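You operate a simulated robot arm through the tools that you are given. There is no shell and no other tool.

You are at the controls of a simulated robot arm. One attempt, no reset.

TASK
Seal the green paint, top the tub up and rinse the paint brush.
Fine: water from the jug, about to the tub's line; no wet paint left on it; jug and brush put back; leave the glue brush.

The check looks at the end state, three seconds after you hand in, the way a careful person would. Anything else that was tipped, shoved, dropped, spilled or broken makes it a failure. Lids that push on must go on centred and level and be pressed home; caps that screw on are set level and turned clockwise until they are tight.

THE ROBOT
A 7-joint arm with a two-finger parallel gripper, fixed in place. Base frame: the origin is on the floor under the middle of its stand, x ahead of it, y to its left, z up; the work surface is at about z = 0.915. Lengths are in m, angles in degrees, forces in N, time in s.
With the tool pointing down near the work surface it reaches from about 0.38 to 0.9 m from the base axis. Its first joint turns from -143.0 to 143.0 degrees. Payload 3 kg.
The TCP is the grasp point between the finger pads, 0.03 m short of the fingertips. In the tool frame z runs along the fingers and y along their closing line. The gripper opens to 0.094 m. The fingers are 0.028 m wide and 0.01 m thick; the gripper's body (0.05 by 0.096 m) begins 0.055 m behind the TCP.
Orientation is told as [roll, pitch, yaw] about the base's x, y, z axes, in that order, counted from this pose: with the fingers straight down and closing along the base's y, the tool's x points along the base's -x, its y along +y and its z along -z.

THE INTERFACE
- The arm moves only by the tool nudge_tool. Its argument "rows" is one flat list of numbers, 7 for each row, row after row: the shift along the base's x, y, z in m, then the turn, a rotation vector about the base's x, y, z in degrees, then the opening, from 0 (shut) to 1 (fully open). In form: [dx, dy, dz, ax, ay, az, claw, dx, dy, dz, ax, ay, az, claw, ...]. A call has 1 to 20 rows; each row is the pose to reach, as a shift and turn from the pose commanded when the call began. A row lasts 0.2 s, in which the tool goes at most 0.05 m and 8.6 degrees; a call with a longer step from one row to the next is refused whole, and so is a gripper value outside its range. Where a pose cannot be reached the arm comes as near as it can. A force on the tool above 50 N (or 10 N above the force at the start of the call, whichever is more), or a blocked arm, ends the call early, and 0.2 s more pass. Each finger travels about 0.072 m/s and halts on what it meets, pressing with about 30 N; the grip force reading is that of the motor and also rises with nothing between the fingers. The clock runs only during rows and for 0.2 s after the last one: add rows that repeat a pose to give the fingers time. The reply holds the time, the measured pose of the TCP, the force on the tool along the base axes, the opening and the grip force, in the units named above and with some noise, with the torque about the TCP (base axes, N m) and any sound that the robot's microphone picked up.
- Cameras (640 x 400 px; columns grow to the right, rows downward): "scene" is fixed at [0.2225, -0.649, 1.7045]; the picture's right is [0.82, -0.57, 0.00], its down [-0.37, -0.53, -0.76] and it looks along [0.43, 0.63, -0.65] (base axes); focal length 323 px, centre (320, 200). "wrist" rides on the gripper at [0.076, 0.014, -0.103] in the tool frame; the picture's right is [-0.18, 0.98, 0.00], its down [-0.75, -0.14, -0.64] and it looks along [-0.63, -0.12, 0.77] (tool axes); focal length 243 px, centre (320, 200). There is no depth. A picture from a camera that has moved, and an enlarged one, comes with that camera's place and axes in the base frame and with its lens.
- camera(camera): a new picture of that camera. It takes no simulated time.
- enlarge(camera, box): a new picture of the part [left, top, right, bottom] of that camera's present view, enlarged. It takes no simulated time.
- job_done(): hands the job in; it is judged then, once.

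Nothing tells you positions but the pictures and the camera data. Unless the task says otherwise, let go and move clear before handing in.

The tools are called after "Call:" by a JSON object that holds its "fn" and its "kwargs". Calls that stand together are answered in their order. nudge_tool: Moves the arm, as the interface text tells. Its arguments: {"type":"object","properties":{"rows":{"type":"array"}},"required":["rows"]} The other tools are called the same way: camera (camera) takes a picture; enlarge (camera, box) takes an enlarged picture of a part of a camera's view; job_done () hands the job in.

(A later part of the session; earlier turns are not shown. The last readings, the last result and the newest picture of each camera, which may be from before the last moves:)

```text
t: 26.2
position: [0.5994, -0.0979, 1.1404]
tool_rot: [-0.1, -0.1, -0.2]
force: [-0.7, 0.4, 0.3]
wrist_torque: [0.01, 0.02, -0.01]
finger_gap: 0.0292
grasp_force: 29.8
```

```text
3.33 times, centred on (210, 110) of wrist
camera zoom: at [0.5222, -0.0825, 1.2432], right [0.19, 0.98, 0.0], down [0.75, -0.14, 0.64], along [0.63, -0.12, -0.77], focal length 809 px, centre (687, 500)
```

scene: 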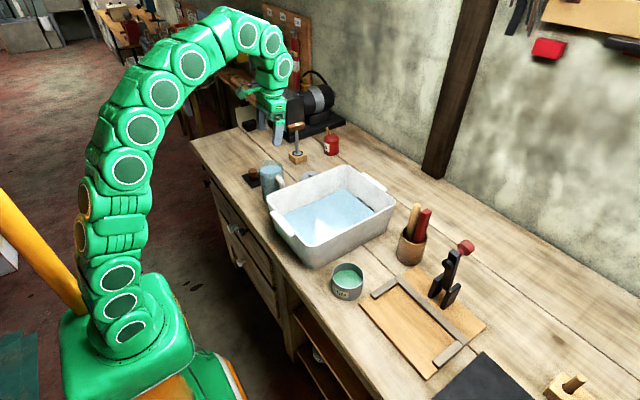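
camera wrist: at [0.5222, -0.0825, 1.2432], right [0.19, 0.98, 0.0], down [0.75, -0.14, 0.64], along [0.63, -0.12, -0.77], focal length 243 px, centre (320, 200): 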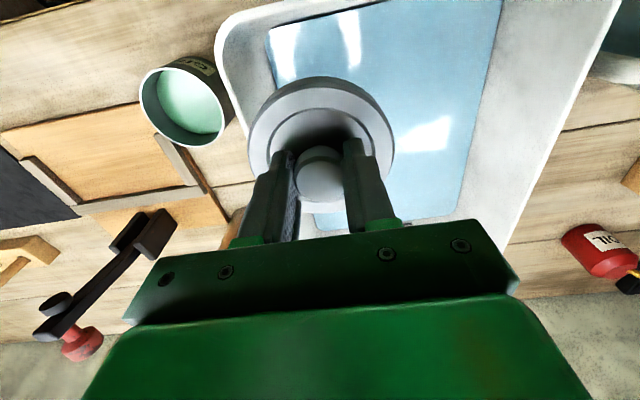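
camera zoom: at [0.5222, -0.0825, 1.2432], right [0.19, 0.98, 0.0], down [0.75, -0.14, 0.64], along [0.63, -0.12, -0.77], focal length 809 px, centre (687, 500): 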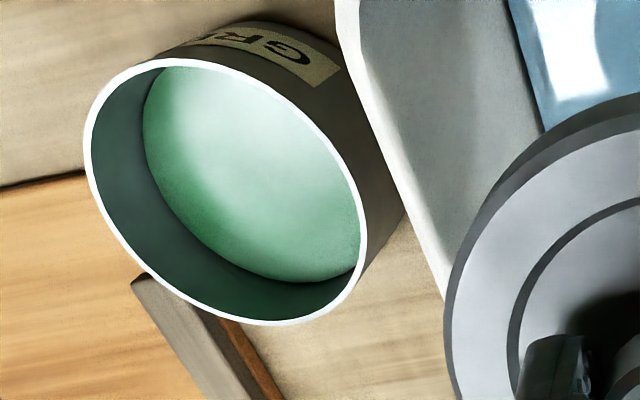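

Call:
{"fn": "enlarge", "kwargs": {"camera": "wrist", "box": [240, 70, 400, 220]}}

Call:
{"fn": "nudge_tool", "kwargs": {"rows": [-0.014, -0.04, 0, 0, 0, 0, 0, -0.014, -0.085, 0, 0, 0, 0, 0, -0.014, -0.125, 0, 0, 0, 0, 0, -0.014, -0.152, 0, 0, 0, 0, 0, -0.014, -0.152, -0.03, 0, 0, 0, 0, -0.014, -0.152, -0.06, 0, 0, 0, 0, -0.014, -0.152, -0.06, 0, 0, 0, 0]}}

Call:
{"fn": "enlarge", "kwargs": {"camera": "scene", "box": [310, 220, 390, 310]}}

Call:
{"fn": "camera", "kwargs": {"camera": "wrist"}}

```text
2.67 times, centred on (320, 145) of wrist
camera zoom: at [0.5222, -0.0825, 1.2432], right [0.19, 0.98, 0.0], down [0.75, -0.14, 0.64], along [0.63, -0.12, -0.77], focal length 647 px, centre (320, 347)
```

zoom: 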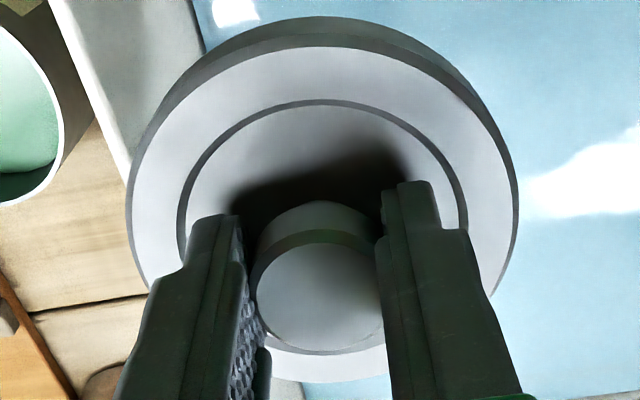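

```text
t: 27.8
position: [0.5859, -0.2514, 1.082]
tool_rot: [-0.2, -0.2, -0.1]
force: [-0.4, -0.4, -1.0]
wrist_torque: [0.03, 0.01, -0.01]
finger_gap: 0.0293
grasp_force: 30.3
```

```text
4.44 times, centred on (350, 265) of scene
camera zoom: at [0.2225, -0.649, 1.7045], right [0.82, -0.57, 0.0], down [-0.37, -0.53, -0.76], along [0.43, 0.63, -0.65], focal length 1434 px, centre (187, -89)
```

zoom: 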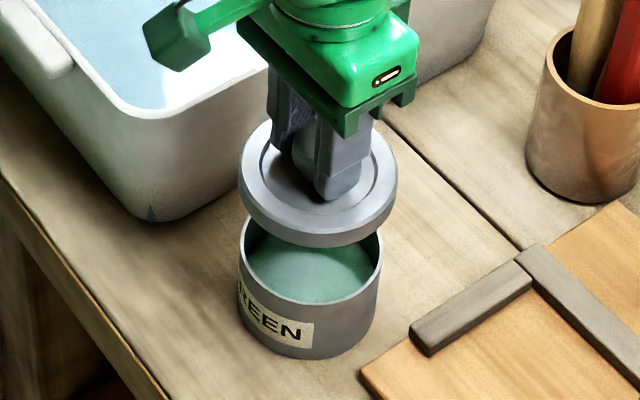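

```text
taken
camera wrist: at [0.5094, -0.2359, 1.1849], right [0.19, 0.98, 0.0], down [0.75, -0.14, 0.64], along [0.63, -0.12, -0.77], focal length 243 px, centre (320, 200)
```

wrist: 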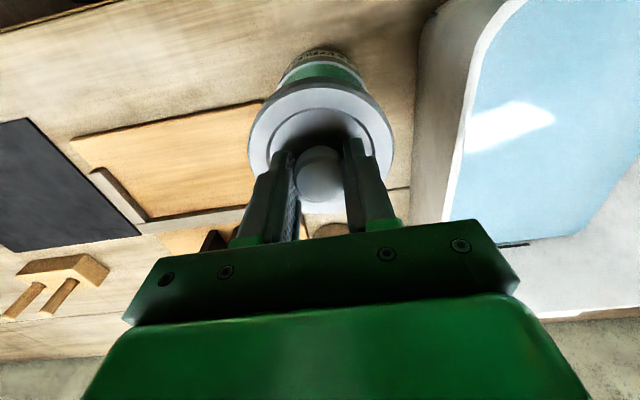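

Call:
{"fn": "enlarge", "kwargs": {"camera": "wrist", "box": [240, 30, 400, 150]}}

Call:
{"fn": "enlarge", "kwargs": {"camera": "scene", "box": [330, 235, 380, 285]}}

```text
3.33 times, centred on (320, 90) of wrist
camera zoom: at [0.5094, -0.2359, 1.1849], right [0.19, 0.98, 0.0], down [0.75, -0.14, 0.64], along [0.63, -0.12, -0.77], focal length 809 px, centre (320, 567)
```

zoom: 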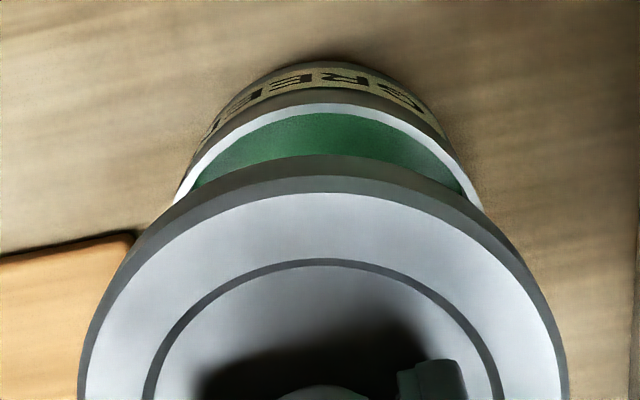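

```text
8.00 times, centred on (355, 260) of scene
camera zoom: at [0.2225, -0.649, 1.7045], right [0.82, -0.57, 0.0], down [-0.37, -0.53, -0.76], along [0.43, 0.63, -0.65], focal length 2581 px, centre (40, -280)
```

zoom: 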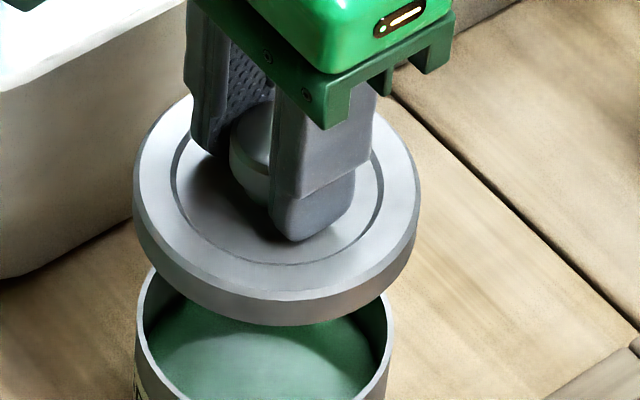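

The lid hovers above the tin, aligned to about 2 mm. I'll correct slightly (+1.5 mm in x and y) and lower to just above the rim, then check again.

Call:
{"fn": "nudge_tool", "kwargs": {"rows": [0.0015, 0.0015, -0.02, 0, 0, 0, 0, 0.0015, 0.0015, -0.04, 0, 0, 0, 0, 0.0015, 0.0015, -0.048, 0, 0, 0, 0, 0.0015, 0.0015, -0.048, 0, 0, 0, 0]}}

Call:
{"fn": "enlarge", "kwargs": {"camera": "scene", "box": [325, 240, 385, 305]}}

Call:
{"fn": "enlarge", "kwargs": {"camera": "wrist", "box": [240, 40, 400, 160]}}

```text
t: 28.8
position: [0.5878, -0.2484, 1.0334]
tool_rot: [-0.1, 0.0, -0.2]
force: [-0.1, 0.3, 0.2]
wrist_torque: [0.0, -0.02, 0.01]
finger_gap: 0.0293
grasp_force: 29.6
```

```text
6.15 times, centred on (355, 272) of scene
camera zoom: at [0.2225, -0.649, 1.7045], right [0.82, -0.57, 0.0], down [-0.37, -0.53, -0.76], along [0.43, 0.63, -0.65], focal length 1985 px, centre (105, -246)
```

zoom: 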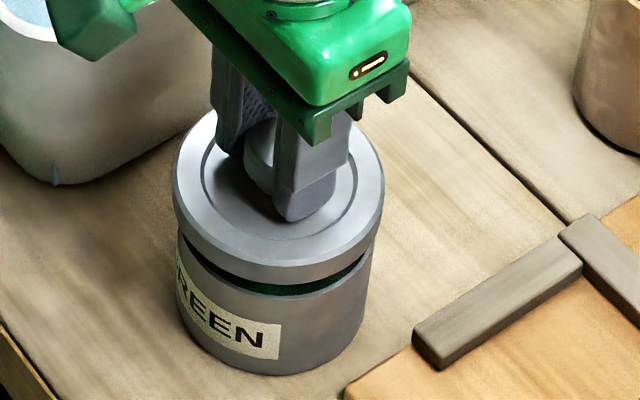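

```text
3.33 times, centred on (320, 100) of wrist
camera zoom: at [0.5108, -0.2334, 1.136], right [0.19, 0.98, 0.0], down [0.75, -0.14, 0.64], along [0.63, -0.12, -0.77], focal length 809 px, centre (320, 533)
```

zoom: 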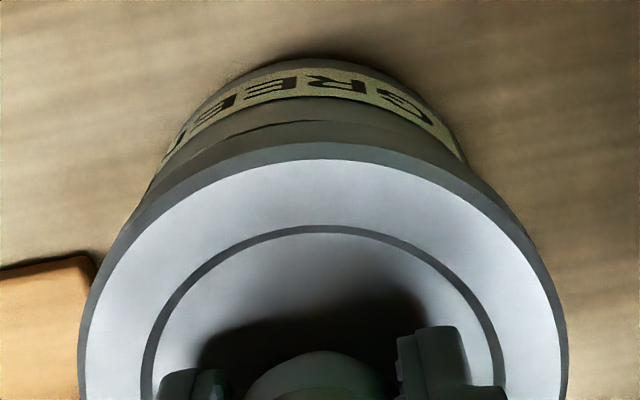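

Nearly centred, with a thin gap to the rim. I lower in small steps watching the force.

Call:
{"fn": "nudge_tool", "kwargs": {"rows": [0, -0.0008, -0.003, 0, 0, 0, 0, 0, -0.0008, -0.006, 0, 0, 0, 0, 0, -0.0008, -0.009, 0, 0, 0, 0, 0, -0.0008, -0.011, 0, 0, 0, 0, 0, -0.0008, -0.013, 0, 0, 0, 0]}}

Call:
{"fn": "enlarge", "kwargs": {"camera": "scene", "box": [325, 240, 385, 305]}}

```text
t: 30.0
position: [0.5878, -0.2498, 1.0187]
tool_rot: [-0.1, 0.0, -0.1]
force: [0.5, -1.3, -1.7]
wrist_torque: [0.01, -0.02, -0.01]
finger_gap: 0.0292
grasp_force: 30.3
```

```text
6.15 times, centred on (355, 272) of scene
camera zoom: at [0.2225, -0.649, 1.7045], right [0.82, -0.57, 0.0], down [-0.37, -0.53, -0.76], along [0.43, 0.63, -0.65], focal length 1985 px, centre (105, -246)
```

zoom: 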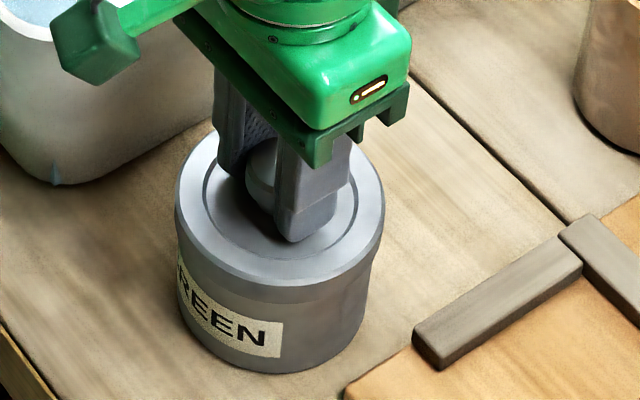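

Call:
{"fn": "nudge_tool", "kwargs": {"rows": [0, 0, -0.0015, 0, 0, 0, 0, 0, 0, -0.003, 0, 0, 0, 0, 0, 0, -0.0045, 0, 0, 0, 0]}}

Call:
{"fn": "nudge_tool", "kwargs": {"rows": [0, 0, -0.0015, 0, 0, 0, 0, 0, 0, -0.003, 0, 0, 0, 0]}}

Call:
{"fn": "enlarge", "kwargs": {"camera": "scene", "box": [325, 240, 385, 305]}}

```text
t: 30.8
position: [0.5884, -0.2502, 1.0154]
tool_rot: [-0.1, -0.1, -0.1]
force: [-1.8, -0.1, -1.2]
wrist_torque: [0.02, 0.06, 0.03]
finger_gap: 0.0292
grasp_force: 30.0
```

```text
t: 31.4
position: [0.5878, -0.252, 1.0133]
tool_rot: [-0.2, -0.2, -0.2]
force: [0.9, -1.0, 13.0]
wrist_torque: [-0.02, 0.06, -0.02]
finger_gap: 0.0296
grasp_force: 29.9
```

```text
6.15 times, centred on (355, 272) of scene
camera zoom: at [0.2225, -0.649, 1.7045], right [0.82, -0.57, 0.0], down [-0.37, -0.53, -0.76], along [0.43, 0.63, -0.65], focal length 1985 px, centre (105, -246)
```

zoom: 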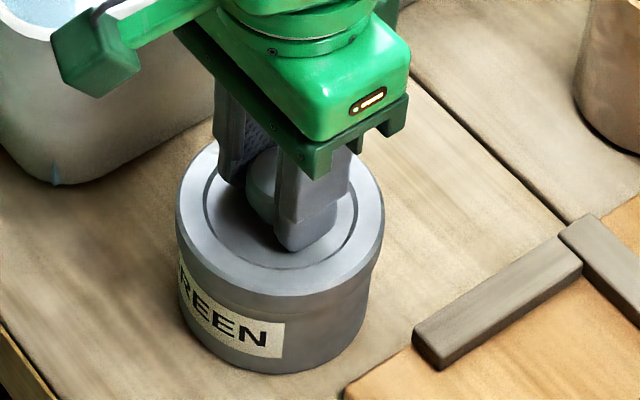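

Contact began at z≈1.013 with 13 N, evenly. I continue to press it home in small steps.

Call:
{"fn": "nudge_tool", "kwargs": {"rows": [0, 0, -0.001, 0, 0, 0, 0, 0, 0, -0.002, 0, 0, 0, 0]}}

Call:
{"fn": "nudge_tool", "kwargs": {"rows": [0, 0, -0.0015, 0, 0, 0, 0, 0, 0, -0.003, 0, 0, 0, 0]}}

Call:
{"fn": "enlarge", "kwargs": {"camera": "scene", "box": [325, 240, 385, 305]}}

```text
t: 32.0
position: [0.5894, -0.2499, 1.0126]
tool_rot: [-0.1, -0.2, -0.2]
force: [-2.3, -2.6, 43.6]
wrist_torque: [0.06, 0.05, -0.01]
finger_gap: 0.0294
grasp_force: 30.4
```

```text
t: 32.3
position: [0.5897, -0.2494, 1.0126]
tool_rot: [-0.3, -0.4, -0.4]
force: [1.2, 2.2, 10.9]
wrist_torque: [0.61, 0.22, -0.4]
finger_gap: 0.0293
grasp_force: 30.4
stopped in row 1: the force on the tool passed its limit at 58 N (the readings are from after the stop); the commanded pose is now the measured one
```

```text
6.15 times, centred on (355, 272) of scene
camera zoom: at [0.2225, -0.649, 1.7045], right [0.82, -0.57, 0.0], down [-0.37, -0.53, -0.76], along [0.43, 0.63, -0.65], focal length 1985 px, centre (105, -246)
```

zoom: 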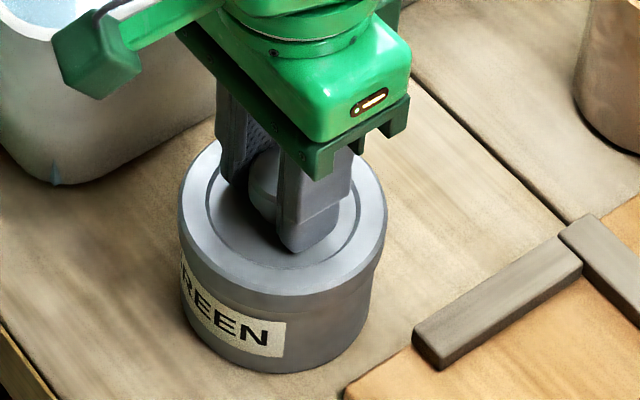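

Force reached its limit at z≈1.0126. Let me look closely at the seam to judge whether the lid is home.

Call:
{"fn": "enlarge", "kwargs": {"camera": "scene", "box": [335, 265, 375, 305]}}

Call:
{"fn": "enlarge", "kwargs": {"camera": "wrist", "box": [240, 60, 400, 180]}}

```text
10.00 times, centred on (355, 285) of scene
camera zoom: at [0.2225, -0.649, 1.7045], right [0.82, -0.57, 0.0], down [-0.37, -0.53, -0.76], along [0.43, 0.63, -0.65], focal length 3226 px, centre (-30, -650)
```

zoom: 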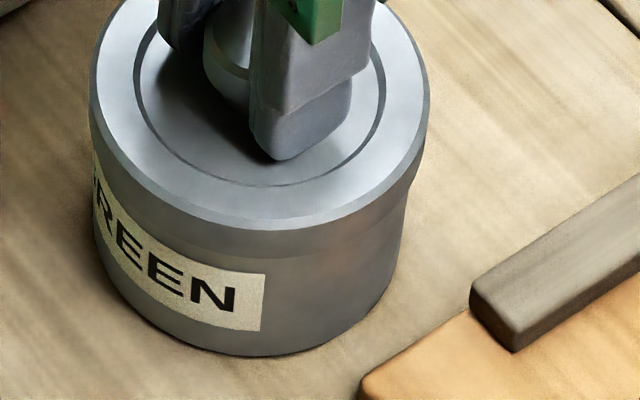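

```text
3.33 times, centred on (320, 120) of wrist
camera zoom: at [0.5121, -0.2351, 1.1145], right [0.19, 0.98, 0.0], down [0.75, -0.14, 0.65], along [0.64, -0.12, -0.76], focal length 809 px, centre (320, 467)
```

zoom: 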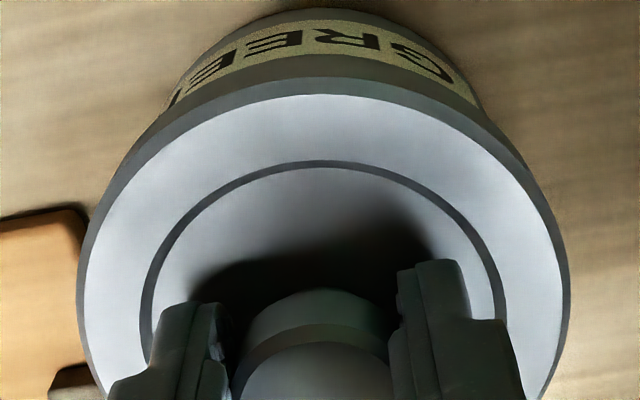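

The seam shows the lid's skirt overlapping the tin by about 8–9 mm, level. I'll press once more close to the limit to be sure it is home.

Call:
{"fn": "nudge_tool", "kwargs": {"rows": [0, 0, -0.001, 0, 0, 0, 0, 0, 0, -0.0018, 0, 0, 0, 0, 0, 0, -0.0018, 0, 0, 0, 0, 0, 0, -0.0018, 0, 0, 0, 0]}}

```text
t: 33.1
position: [0.5895, -0.2511, 1.0124]
tool_rot: [-0.4, -0.6, -0.3]
force: [-1.7, -1.0, 13.3]
wrist_torque: [-0.06, 0.7, 0.29]
finger_gap: 0.0294
grasp_force: 29.7
stopped in row 3: the force on the tool passed its limit at 52 N (the readings are from after the stop); the commanded pose is now the measured one
```

It doesn't move further at 52 N. Release the knob and rise.

Call:
{"fn": "nudge_tool", "kwargs": {"rows": [0, 0, 0, 0, 0, 0, 0.7, 0, 0, 0, 0, 0, 0, 0.7, 0, 0, 0, 0, 0, 0, 0.7, 0, 0, 0.02, 0, 0, 0, 0.7, 0, 0, 0.06, 0, 0, 0, 0.7, -0.04, 0, 0.1, 0, 0, 0, 0.7, -0.08, 0, 0.12, 0, 0, 0, 0.7, -0.08, 0, 0.12, 0, 0, 0, 0.7]}}

Call:
{"fn": "camera", "kwargs": {"camera": "wrist"}}

Call:
{"fn": "enlarge", "kwargs": {"camera": "scene", "box": [330, 255, 380, 305]}}

```text
refused: row 6 steps farther than a row can; nothing moved
```

```text
taken
camera wrist: at [0.512, -0.2355, 1.1142], right [0.19, 0.98, 0.0], down [0.75, -0.14, 0.65], along [0.64, -0.13, -0.76], focal length 243 px, centre (320, 200)
```

wrist: 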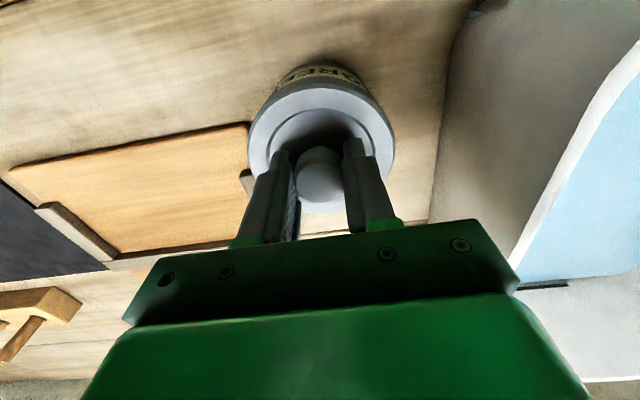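

```text
8.00 times, centred on (355, 280) of scene
camera zoom: at [0.2225, -0.649, 1.7045], right [0.82, -0.57, 0.0], down [-0.37, -0.53, -0.76], along [0.43, 0.63, -0.65], focal length 2581 px, centre (40, -440)
```

zoom: 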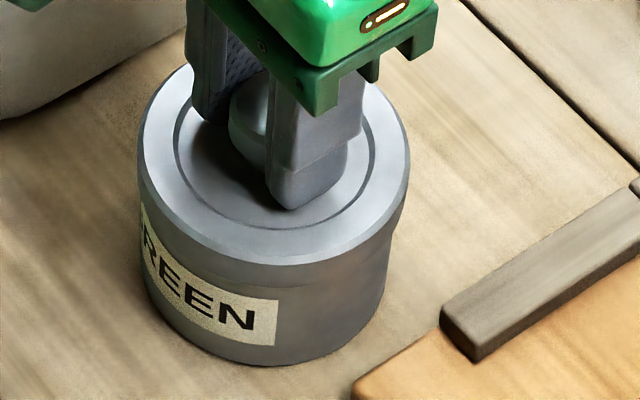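

Call:
{"fn": "nudge_tool", "kwargs": {"rows": [0, 0, 0, 0, 0, 0, 0.7, 0, 0, 0, 0, 0, 0, 0.7, 0, 0, 0, 0, 0, 0, 0.7, 0, 0, 0.02, 0, 0, 0, 0.7, 0, 0, 0.055, 0, 0, 0, 0.7, -0.03, 0, 0.085, 0, 0, 0, 0.7, -0.06, 0, 0.115, 0, 0, 0, 0.7, -0.06, 0, 0.115, 0, 0, 0, 0.7]}}

Call:
{"fn": "camera", "kwargs": {"camera": "wrist"}}

Call:
{"fn": "enlarge", "kwargs": {"camera": "scene", "box": [330, 255, 380, 305]}}

```text
t: 34.9
position: [0.5288, -0.2494, 1.1277]
tool_rot: [-0.2, -0.5, -0.3]
force: [0.6, 0.6, 0.4]
wrist_torque: [-0.03, 0.0, -0.01]
finger_gap: 0.0658
grasp_force: 0.0
```

```text
taken
camera wrist: at [0.4515, -0.234, 1.2296], right [0.19, 0.98, 0.0], down [0.75, -0.14, 0.65], along [0.64, -0.13, -0.76], focal length 243 px, centre (320, 200)
```

wrist: 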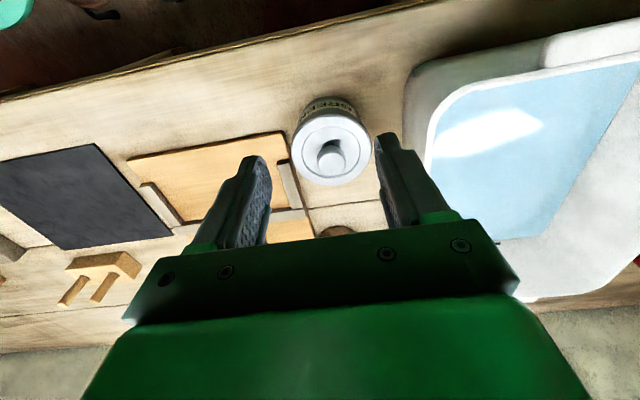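

```text
8.00 times, centred on (355, 280) of scene
camera zoom: at [0.2225, -0.649, 1.7045], right [0.82, -0.57, 0.0], down [-0.37, -0.53, -0.76], along [0.43, 0.63, -0.65], focal length 2581 px, centre (40, -440)
```

zoom: 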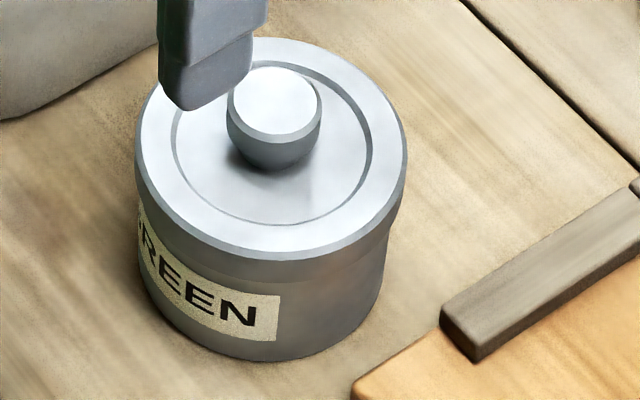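

The lid is on level and released. Next, the jug: I move over toward it with yaw +90 so the fingers will close along x across the handle.

Call:
{"fn": "nudge_tool", "kwargs": {"rows": [0, 0.01, 0.035, 0, 0, 8.3, 1, 0.007, 0.04, 0.07, 0, 0, 16.5, 1, 0.014, 0.075, 0.075, 0, 0, 24.7, 1, 0.021, 0.11, 0.075, 0, 0, 33, 1, 0.03, 0.15, 0.075, 0, 0, 41.2, 1, 0.04, 0.19, 0.075, 0, 0, 49.5, 1, 0.05, 0.23, 0.075, 0, 0, 57.7, 1, 0.06, 0.27, 0.075, 0, 0, 66, 1, 0.07, 0.31, 0.075, 0, 0, 74.2, 1, 0.077, 0.34, 0.075, 0, 0.25, 82.4, 1, 0.077, 0.35, 0.075, 0, 0.5, 90.2, 1, 0.077, 0.35, 0.075, 0, 0.5, 90.2, 1]}}

Call:
{"fn": "camera", "kwargs": {"camera": "wrist"}}

Call:
{"fn": "enlarge", "kwargs": {"camera": "wrist", "box": [240, 80, 400, 230]}}

```text
t: 37.5
position: [0.6058, 0.0998, 1.2004]
tool_rot: [0.0, -0.3, 90.0]
force: [0.3, -0.3, -0.2]
wrist_torque: [0.01, -0.04, -0.01]
finger_gap: 0.0942
grasp_force: 0.0
```

```text
taken
camera wrist: at [0.5913, 0.0236, 1.3038], right [-0.98, 0.18, 0.0], down [0.14, 0.75, 0.64], along [0.12, 0.63, -0.76], focal length 243 px, centre (320, 200)
```

wrist: 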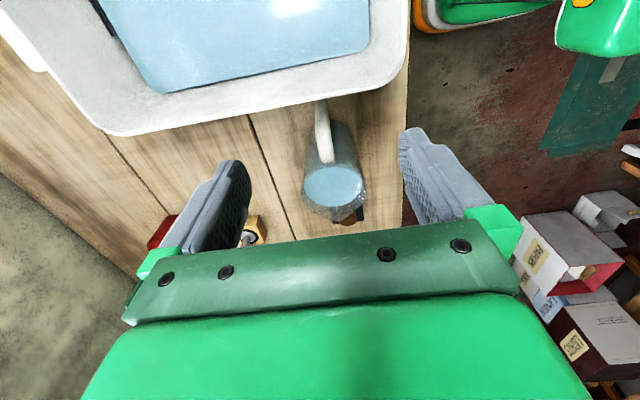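

```text
2.67 times, centred on (320, 155) of wrist
camera zoom: at [0.5913, 0.0236, 1.3038], right [-0.98, 0.18, 0.0], down [0.14, 0.75, 0.64], along [0.12, 0.63, -0.76], focal length 647 px, centre (320, 320)
```

zoom: 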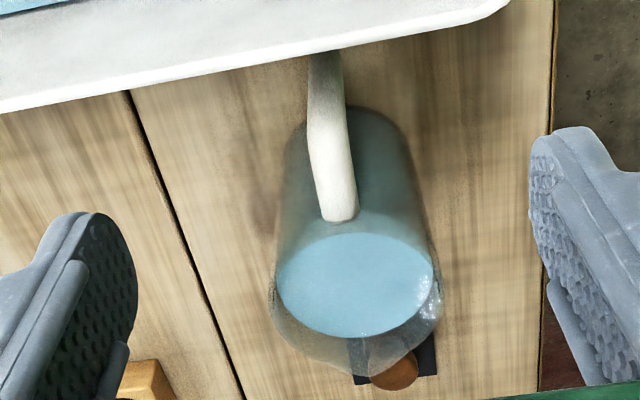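

The handle is a vertical bar at about (0.609,0.147), from z≈0.94 to 1.05. I'll lower a bit for a closer look before gripping.

Call:
{"fn": "nudge_tool", "kwargs": {"rows": [0.001, 0.01, -0.03, 0, 0, 0, 1, 0.003, 0.02, -0.06, 0, 0, 0, 1, 0.004, 0.03, -0.08, 0, 0.3, 0, 1, 0.004, 0.03, -0.08, 0, 0.3, 0, 1]}}

Call:
{"fn": "camera", "kwargs": {"camera": "wrist"}}

Call:
{"fn": "enlarge", "kwargs": {"camera": "wrist", "box": [240, 60, 400, 210]}}

Call:
{"fn": "enlarge", "kwargs": {"camera": "scene", "box": [235, 120, 325, 210]}}

```text
t: 38.5
position: [0.6103, 0.1302, 1.1208]
tool_rot: [0.4, -0.2, 90.0]
force: [0.1, -0.3, -0.1]
wrist_torque: [0.01, -0.01, 0.0]
finger_gap: 0.094
grasp_force: 0.1
```

```text
taken
camera wrist: at [0.5961, 0.0533, 1.2244], right [-0.98, 0.19, 0.01], down [0.15, 0.75, 0.64], along [0.11, 0.63, -0.77], focal length 243 px, centre (320, 200)
```

wrist: 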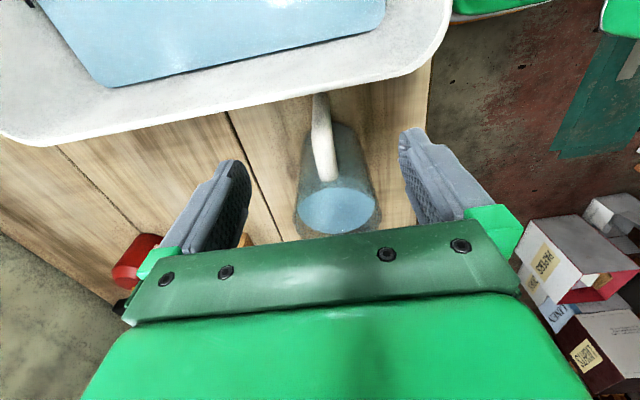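

```text
2.67 times, centred on (320, 135) of wrist
camera zoom: at [0.5961, 0.0533, 1.2244], right [-0.98, 0.19, 0.01], down [0.15, 0.75, 0.64], along [0.11, 0.63, -0.77], focal length 647 px, centre (320, 373)
```

zoom: 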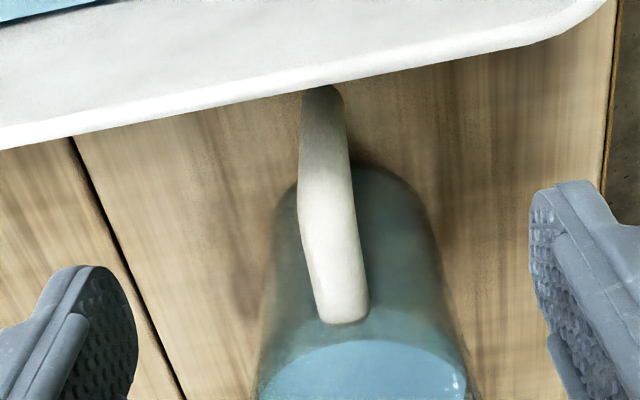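

```text
4.44 times, centred on (280, 165) of scene
camera zoom: at [0.2225, -0.649, 1.7045], right [0.82, -0.57, 0.0], down [-0.37, -0.53, -0.76], along [0.43, 0.63, -0.65], focal length 1434 px, centre (498, 356)
```

zoom: 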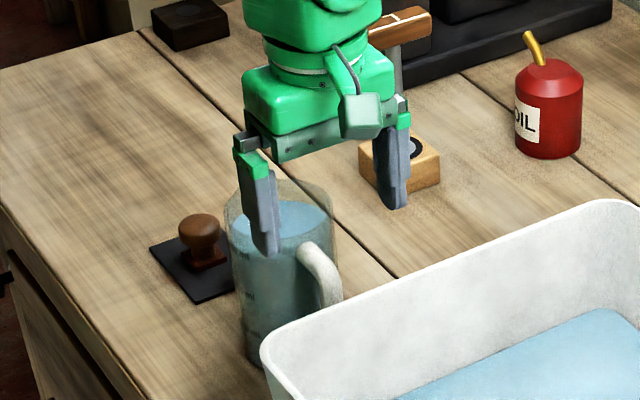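

Handle is centred at x≈0.609 with its bar near y≈0.14. I lower the open fingers around it.

Call:
{"fn": "nudge_tool", "kwargs": {"rows": [-0.001, 0.013, -0.02, -0.3, 0.2, 0, 1, -0.001, 0.013, -0.05, -0.3, 0.2, 0, 1, -0.001, 0.013, -0.08, -0.3, 0.2, 0, 1, -0.001, 0.013, -0.103, -0.3, 0.2, 0, 1, -0.001, 0.013, -0.103, -0.3, 0.2, 0, 1]}}

Call:
{"fn": "camera", "kwargs": {"camera": "wrist"}}

Call:
{"fn": "enlarge", "kwargs": {"camera": "scene", "box": [235, 130, 325, 210]}}

```text
t: 39.7
position: [0.6096, 0.1437, 1.0188]
tool_rot: [0.5, 0.1, 89.9]
force: [-0.4, 0.7, 0.2]
wrist_torque: [-0.03, 0.02, 0.01]
finger_gap: 0.0938
grasp_force: 0.2
```

```text
taken
camera wrist: at [0.5954, 0.0678, 1.1211], right [-0.98, 0.19, 0.01], down [0.15, 0.75, 0.64], along [0.11, 0.63, -0.77], focal length 243 px, centre (320, 200)
```

wrist: 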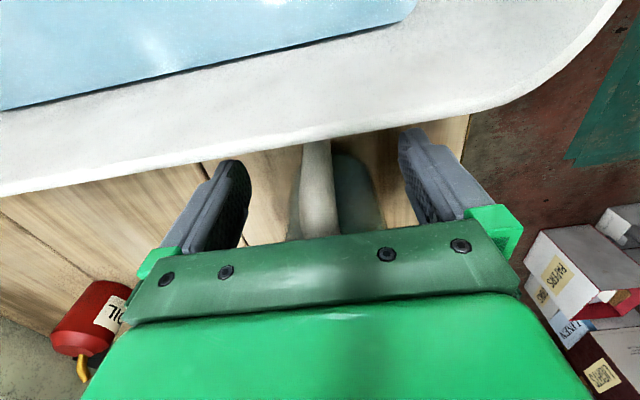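

```text
5.00 times, centred on (280, 170) of scene
camera zoom: at [0.2225, -0.649, 1.7045], right [0.82, -0.57, 0.0], down [-0.37, -0.53, -0.76], along [0.43, 0.63, -0.65], focal length 1613 px, centre (520, 350)
```

zoom: 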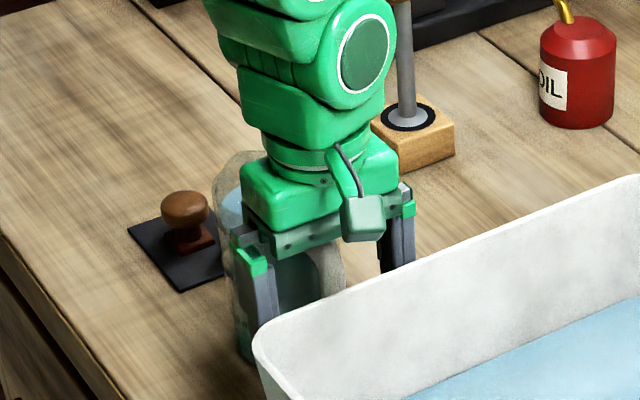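

The handle is between the fingers. Close on it.

Call:
{"fn": "nudge_tool", "kwargs": {"rows": [0, 0, 0, 0, 0, 0, 0, 0, 0, 0, 0, 0, 0, 0, 0, 0, 0, 0, 0, 0, 0, 0, 0, 0, 0, 0, 0, 0, 0, 0, 0, 0, 0, 0, 0]}}

Call:
{"fn": "camera", "kwargs": {"camera": "wrist"}}

```text
t: 40.9
position: [0.608, 0.1437, 1.0178]
tool_rot: [0.6, 0.2, 89.9]
force: [0.9, -0.9, 1.0]
wrist_torque: [0.12, 0.03, -0.03]
finger_gap: 0.0218
grasp_force: 29.6
```

```text
taken
camera wrist: at [0.5955, 0.0678, 1.1213], right [-0.98, 0.19, 0.01], down [0.15, 0.75, 0.64], along [0.11, 0.63, -0.77], focal length 243 px, centre (320, 200)
```

wrist: 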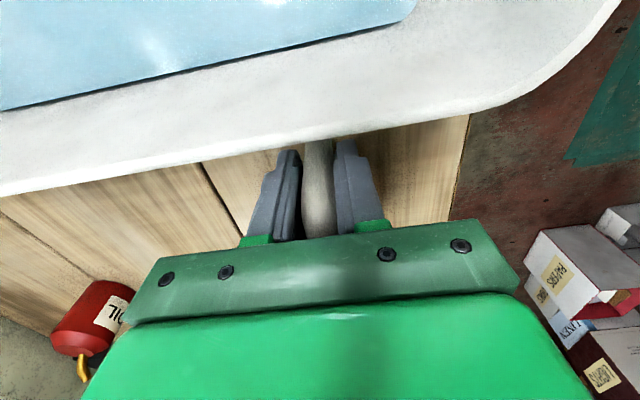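

Gripped with a gap of 22 mm. Lift slowly 2 cm and check that the jug doesn't tilt in the grip.

Call:
{"fn": "nudge_tool", "kwargs": {"rows": [0, 0, 0.004, 0, 0, 0, 0, 0, 0, 0.008, 0, 0, 0, 0, 0, 0, 0.013, 0, 0, 0, 0, 0, 0, 0.02, 0, 0, 0, 0, 0, 0, 0.02, 0, 0, 0, 0]}}

Call:
{"fn": "enlarge", "kwargs": {"camera": "scene", "box": [235, 130, 325, 210]}}

Call:
{"fn": "camera", "kwargs": {"camera": "wrist"}}

```text
t: 42.1
position: [0.61, 0.1421, 1.0391]
tool_rot: [0.5, 0.1, 89.9]
force: [0.3, 0.2, -4.7]
wrist_torque: [-0.35, -0.01, -0.01]
finger_gap: 0.0218
grasp_force: 30.1
```

```text
5.00 times, centred on (280, 170) of scene
camera zoom: at [0.2225, -0.649, 1.7045], right [0.82, -0.57, 0.0], down [-0.37, -0.53, -0.76], along [0.43, 0.63, -0.65], focal length 1613 px, centre (520, 350)
```

zoom: 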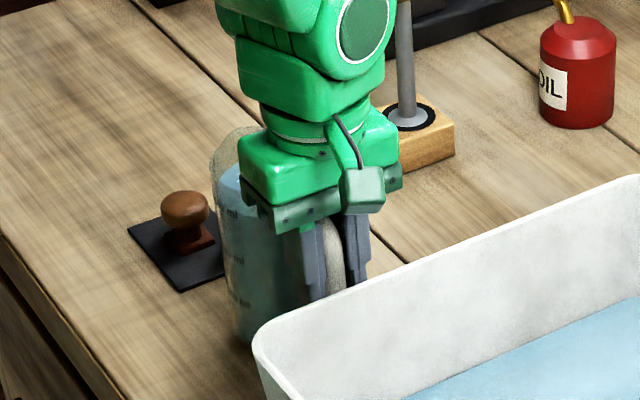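

```text
taken
camera wrist: at [0.5963, 0.0673, 1.1417], right [-0.98, 0.19, 0.01], down [0.15, 0.75, 0.64], along [0.11, 0.63, -0.77], focal length 243 px, centre (320, 200)
```

wrist: 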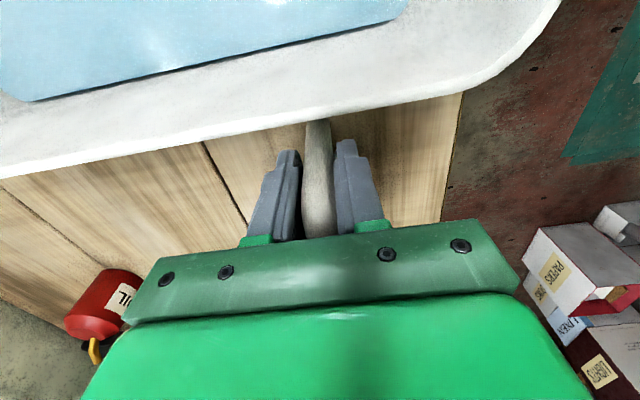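

The jug lifts level, weighing about 4.7 N. I'll raise it slowly clear of the tub rim.

Call:
{"fn": "nudge_tool", "kwargs": {"rows": [0, 0, 0.008, 0, 0, 0, 0, 0, 0, 0.02, 0, 0, 0, 0, 0, 0, 0.036, 0, 0, 0, 0, 0, 0, 0.054, 0, 0, 0, 0, 0, 0, 0.072, 0, 0, 0, 0, 0, 0, 0.09, 0, 0, 0, 0, 0, 0, 0.108, 0, 0, 0, 0, 0, 0, 0.126, 0, 0, 0, 0, 0, 0, 0.142, 0, 0, 0, 0, 0, 0, 0.156, 0, 0, 0, 0, 0, 0, 0.166, 0, 0, 0, 0, 0, 0, 0.172, 0, 0, 0, 0, 0, 0, 0.172, 0, 0, 0, 0]}}

Call:
{"fn": "camera", "kwargs": {"camera": "scene"}}

Call:
{"fn": "enlarge", "kwargs": {"camera": "scene", "box": [230, 80, 340, 200]}}

```text
t: 44.9
position: [0.6091, 0.1426, 1.2111]
tool_rot: [0.5, 0.1, 89.8]
force: [0.1, -0.2, -4.6]
wrist_torque: [-0.38, -0.01, -0.01]
finger_gap: 0.0219
grasp_force: 30.5
```

```text
taken
```

scene: 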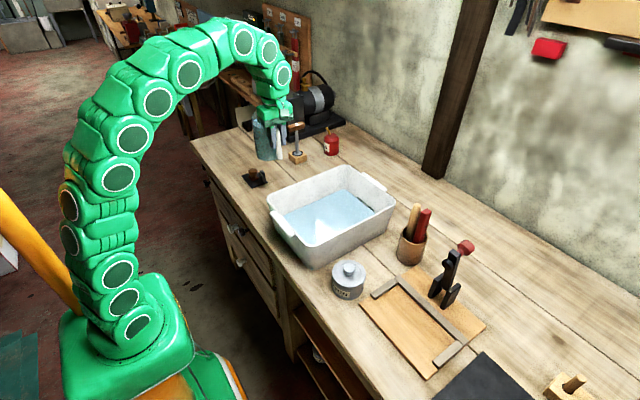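

```text
3.33 times, centred on (285, 140) of scene
camera zoom: at [0.2225, -0.649, 1.7045], right [0.82, -0.57, 0.0], down [-0.37, -0.53, -0.76], along [0.43, 0.63, -0.65], focal length 1075 px, centre (437, 400)
```

zoom: 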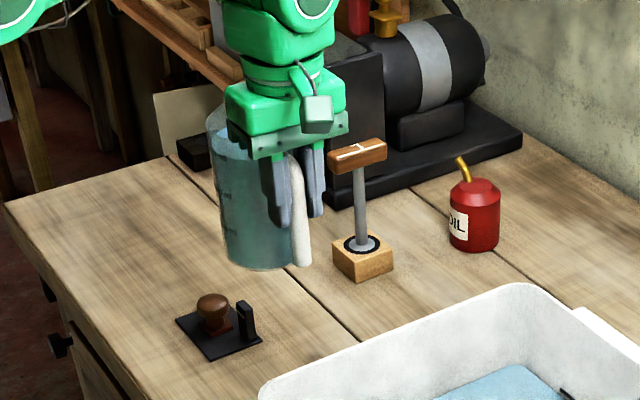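

The jug is upright and clear. Now carry it smoothly over the tub.

Call:
{"fn": "nudge_tool", "kwargs": {"rows": [0.001, -0.0055, 0.001, 0, 0, 0, 0, 0.003, -0.0165, 0.002, 0, 0, 0, 0, 0.006, -0.033, 0.004, 0, 0, 0, 0, 0.01, -0.0546, 0.006, 0, 0, 0, 0, 0.0143, -0.0765, 0.008, 0, 0, 0, 0, 0.0189, -0.101, 0.009, 0, 0, 0, 0, 0.0235, -0.1256, 0.009, 0, 0, 0, 0, 0.028, -0.15, 0.009, 0, 0, 0, 0, 0.0326, -0.1747, 0.009, 0, 0, 0, 0, 0.0372, -0.1993, 0.009, 0, 0, 0, 0, 0.0413, -0.2211, 0.009, 0, 0, 0, 0, 0.045, -0.24, 0.009, 0, 0, 0, 0, 0.048, -0.2566, 0.009, 0, 0, 0, 0, 0.05, -0.2675, 0.009, 0, 0, 0, 0, 0.051, -0.273, 0.009, 0, 0, 0, 0, 0.051, -0.273, 0.009, 0, 0, 0, 0]}}

Call:
{"fn": "camera", "kwargs": {"camera": "scene"}}

Call:
{"fn": "camera", "kwargs": {"camera": "wrist"}}

```text
t: 48.3
position: [0.6607, -0.1315, 1.22]
tool_rot: [0.6, 0.1, 89.9]
force: [-0.1, -0.1, -5.7]
wrist_torque: [-0.38, 0.02, 0.03]
finger_gap: 0.0216
grasp_force: 30.3
```

```text
taken
```

scene: 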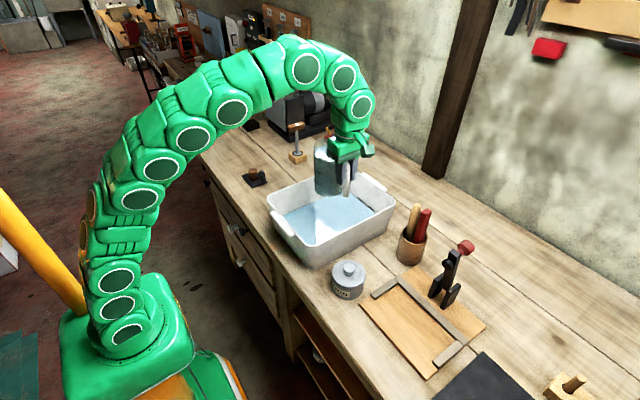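

```text
taken
camera wrist: at [0.6466, -0.2069, 1.3231], right [-0.98, 0.19, 0.01], down [0.15, 0.75, 0.64], along [0.11, 0.63, -0.77], focal length 243 px, centre (320, 200)
```

wrist: 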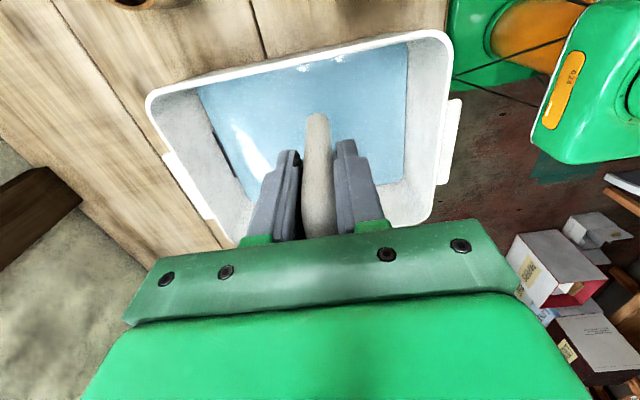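

Jug is over the tub with the spout above its middle. Begin tilting slowly toward +y.

Call:
{"fn": "nudge_tool", "kwargs": {"rows": [0, 0, 0, -3, 0, 0, 0, 0, 0, 0, -7, 0, 0, 0, 0, 0, 0, -11, 0, 0, 0, 0, 0, 0, -15, 0, 0, 0, 0, 0, 0, -18, 0, 0, 0, 0, 0, 0, -20, 0, 0, 0, 0, 0, 0, -20, 0, 0, 0]}}

Call:
{"fn": "enlarge", "kwargs": {"camera": "scene", "box": [260, 120, 400, 270]}}

```text
t: 49.9
position: [0.6601, -0.1321, 1.2193]
tool_rot: [0.5, 20.0, 89.9]
force: [-0.1, -0.4, -5.7]
wrist_torque: [-0.26, 0.0, -0.04]
finger_gap: 0.0218
grasp_force: 30.4
```

```text
2.67 times, centred on (330, 195) of scene
camera zoom: at [0.2225, -0.649, 1.7045], right [0.82, -0.57, 0.0], down [-0.37, -0.53, -0.76], along [0.43, 0.63, -0.65], focal length 860 px, centre (293, 213)
```

zoom: 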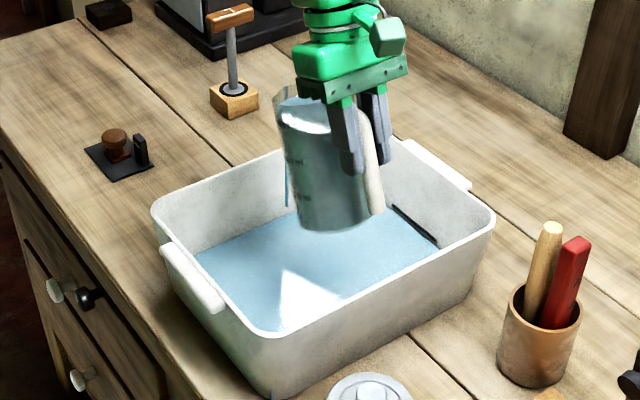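

Call:
{"fn": "enlarge", "kwargs": {"camera": "scene", "box": [300, 140, 360, 220]}}

Call:
{"fn": "camera", "kwargs": {"camera": "wrist"}}

```text
5.00 times, centred on (330, 180) of scene
camera zoom: at [0.2225, -0.649, 1.7045], right [0.82, -0.57, 0.0], down [-0.37, -0.53, -0.76], along [0.43, 0.63, -0.65], focal length 1613 px, centre (270, 300)
```

zoom: 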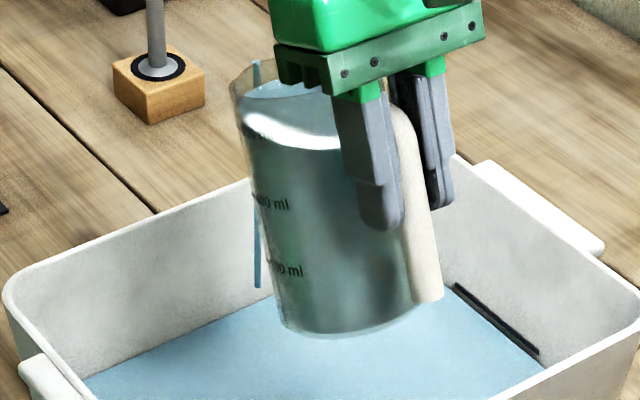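

```text
taken
camera wrist: at [0.6466, -0.1673, 1.3426], right [-0.98, 0.18, -0.06], down [0.15, 0.93, 0.34], along [0.11, 0.33, -0.94], focal length 243 px, centre (320, 200)
```

wrist: 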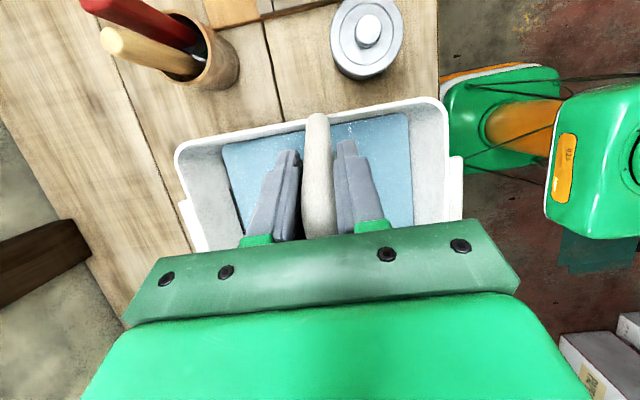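

A thin stream has begun falling inside the tub. I'll continue to tilt slowly to about 30° and watch.

Call:
{"fn": "nudge_tool", "kwargs": {"rows": [0, 0, 0, -2, 0, 0, 0, 0, 0, 0, -4, 0, 0, 0, 0, 0, 0, -6, 0, 0, 0, 0, 0, 0, -8, 0, 0, 0, 0, 0, 0, -10, 0, 0, 0, 0, 0, 0, -10, 0, 0, 0, 0, 0, 0, -10, 0, 0, 0]}}

Call:
{"fn": "enlarge", "kwargs": {"camera": "scene", "box": [270, 130, 400, 240]}}

Call:
{"fn": "enlarge", "kwargs": {"camera": "scene", "box": [360, 185, 410, 225]}}

```text
t: 51.5
position: [0.66, -0.131, 1.2199]
tool_rot: [0.4, 30.1, 89.9]
force: [0.7, 0.2, -4.5]
wrist_torque: [-0.22, -0.06, 0.0]
finger_gap: 0.0218
grasp_force: 30.4
```

```text
3.64 times, centred on (335, 185) of scene
camera zoom: at [0.2225, -0.649, 1.7045], right [0.82, -0.57, 0.0], down [-0.37, -0.53, -0.76], along [0.43, 0.63, -0.65], focal length 1173 px, centre (266, 254)
```

zoom: 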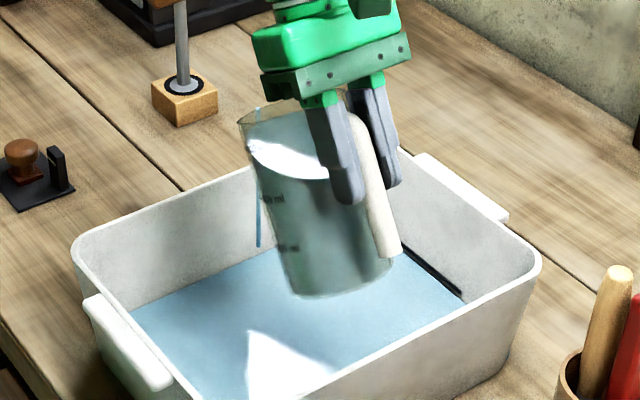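

```text
10.00 times, centred on (385, 205) of scene
camera zoom: at [0.2225, -0.649, 1.7045], right [0.82, -0.57, 0.0], down [-0.37, -0.53, -0.76], along [0.43, 0.63, -0.65], focal length 3226 px, centre (-330, 150)
```

zoom: 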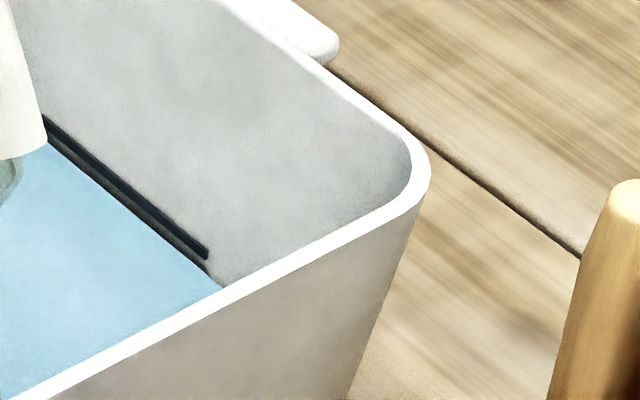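

Water is flowing into the tub. Continue tilting gradually.

Call:
{"fn": "nudge_tool", "kwargs": {"rows": [0, 0, 0, -2, 0, 0, 0, 0, 0, 0, -4, 0, 0, 0, 0, 0, 0, -6, 0, 0, 0, 0, 0, 0, -8, 0, 0, 0, 0, 0, 0, -10, 0, 0, 0, 0, 0, 0, -10, 0, 0, 0, 0, 0, 0, -10, 0, 0, 0, 0, 0, 0, -10, 0, 0, 0, 0, 0, 0, -10, 0, 0, 0]}}

Call:
{"fn": "enlarge", "kwargs": {"camera": "scene", "box": [270, 130, 400, 240]}}

Call:
{"fn": "enlarge", "kwargs": {"camera": "scene", "box": [360, 185, 410, 225]}}

```text
t: 53.5
position: [0.661, -0.131, 1.2183]
tool_rot: [0.4, 40.1, 89.9]
force: [-0.5, 0.2, -5.5]
wrist_torque: [-0.16, 0.0, 0.04]
finger_gap: 0.022
grasp_force: 29.7
```

```text
3.64 times, centred on (335, 185) of scene
camera zoom: at [0.2225, -0.649, 1.7045], right [0.82, -0.57, 0.0], down [-0.37, -0.53, -0.76], along [0.43, 0.63, -0.65], focal length 1173 px, centre (266, 254)
```

zoom: 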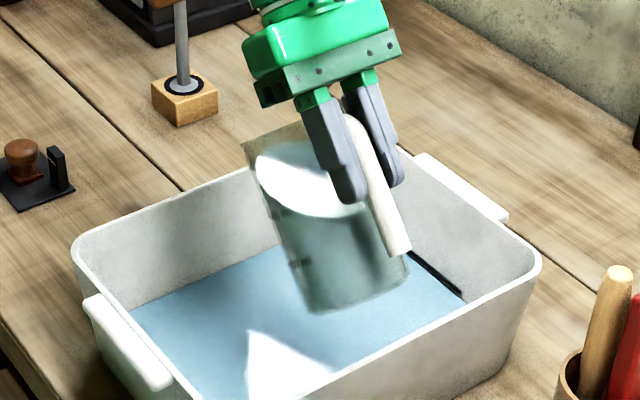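

```text
10.00 times, centred on (385, 205) of scene
camera zoom: at [0.2225, -0.649, 1.7045], right [0.82, -0.57, 0.0], down [-0.37, -0.53, -0.76], along [0.43, 0.63, -0.65], focal length 3226 px, centre (-330, 150)
```

zoom: 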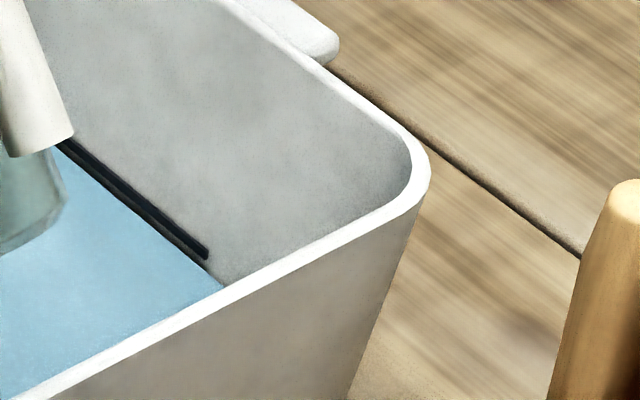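

The stream stopped at 40° (equilibrium). I continue tilting, shifting the jug slightly +y so the spout stays over mid-tub.

Call:
{"fn": "nudge_tool", "kwargs": {"rows": [0, 0.002, 0, -2, 0, 0, 0, 0, 0.004, 0, -4, 0, 0, 0, 0, 0.006, 0, -6, 0, 0, 0, 0, 0.008, 0, -8, 0, 0, 0, 0, 0.01, 0, -10, 0, 0, 0, 0, 0.01, 0, -10, 0, 0, 0, 0, 0.01, 0, -10, 0, 0, 0, 0, 0.01, 0, -10, 0, 0, 0, 0, 0.01, 0, -10, 0, 0, 0]}}

Call:
{"fn": "enlarge", "kwargs": {"camera": "scene", "box": [270, 130, 400, 240]}}

Call:
{"fn": "enlarge", "kwargs": {"camera": "scene", "box": [360, 185, 410, 225]}}

```text
t: 55.5
position: [0.6606, -0.1197, 1.2196]
tool_rot: [0.5, 50.1, 89.9]
force: [0.1, 0.1, -4.7]
wrist_torque: [-0.08, 0.01, 0.01]
finger_gap: 0.0219
grasp_force: 29.8
```

```text
3.64 times, centred on (335, 185) of scene
camera zoom: at [0.2225, -0.649, 1.7045], right [0.82, -0.57, 0.0], down [-0.37, -0.53, -0.76], along [0.43, 0.63, -0.65], focal length 1173 px, centre (266, 254)
```

zoom: 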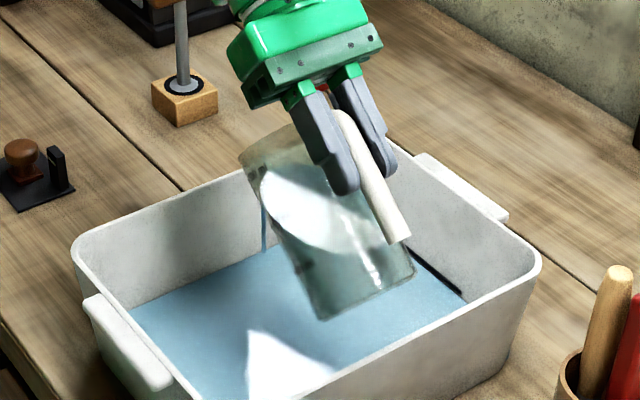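

```text
10.00 times, centred on (385, 205) of scene
camera zoom: at [0.2225, -0.649, 1.7045], right [0.82, -0.57, 0.0], down [-0.37, -0.53, -0.76], along [0.43, 0.63, -0.65], focal length 3226 px, centre (-330, 150)
```

zoom: 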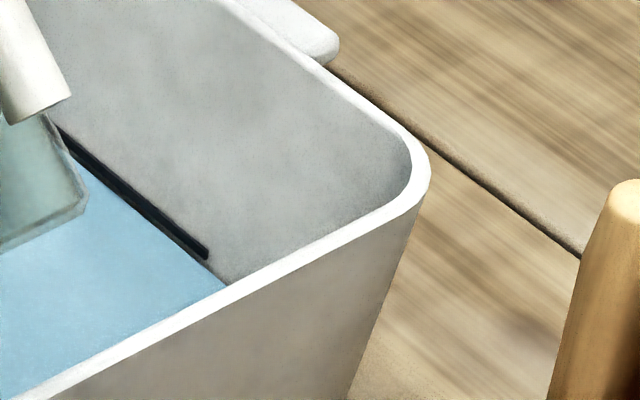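

Call:
{"fn": "enlarge", "kwargs": {"camera": "scene", "box": [365, 194, 389, 218]}}

```text
16.00 times, centred on (377, 206) of scene
camera zoom: at [0.2225, -0.649, 1.7045], right [0.82, -0.57, 0.0], down [-0.37, -0.53, -0.76], along [0.43, 0.63, -0.65], focal length 5161 px, centre (-592, 104)
```

zoom: 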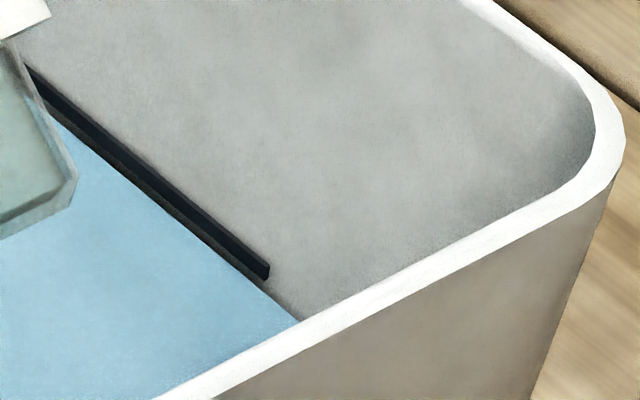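

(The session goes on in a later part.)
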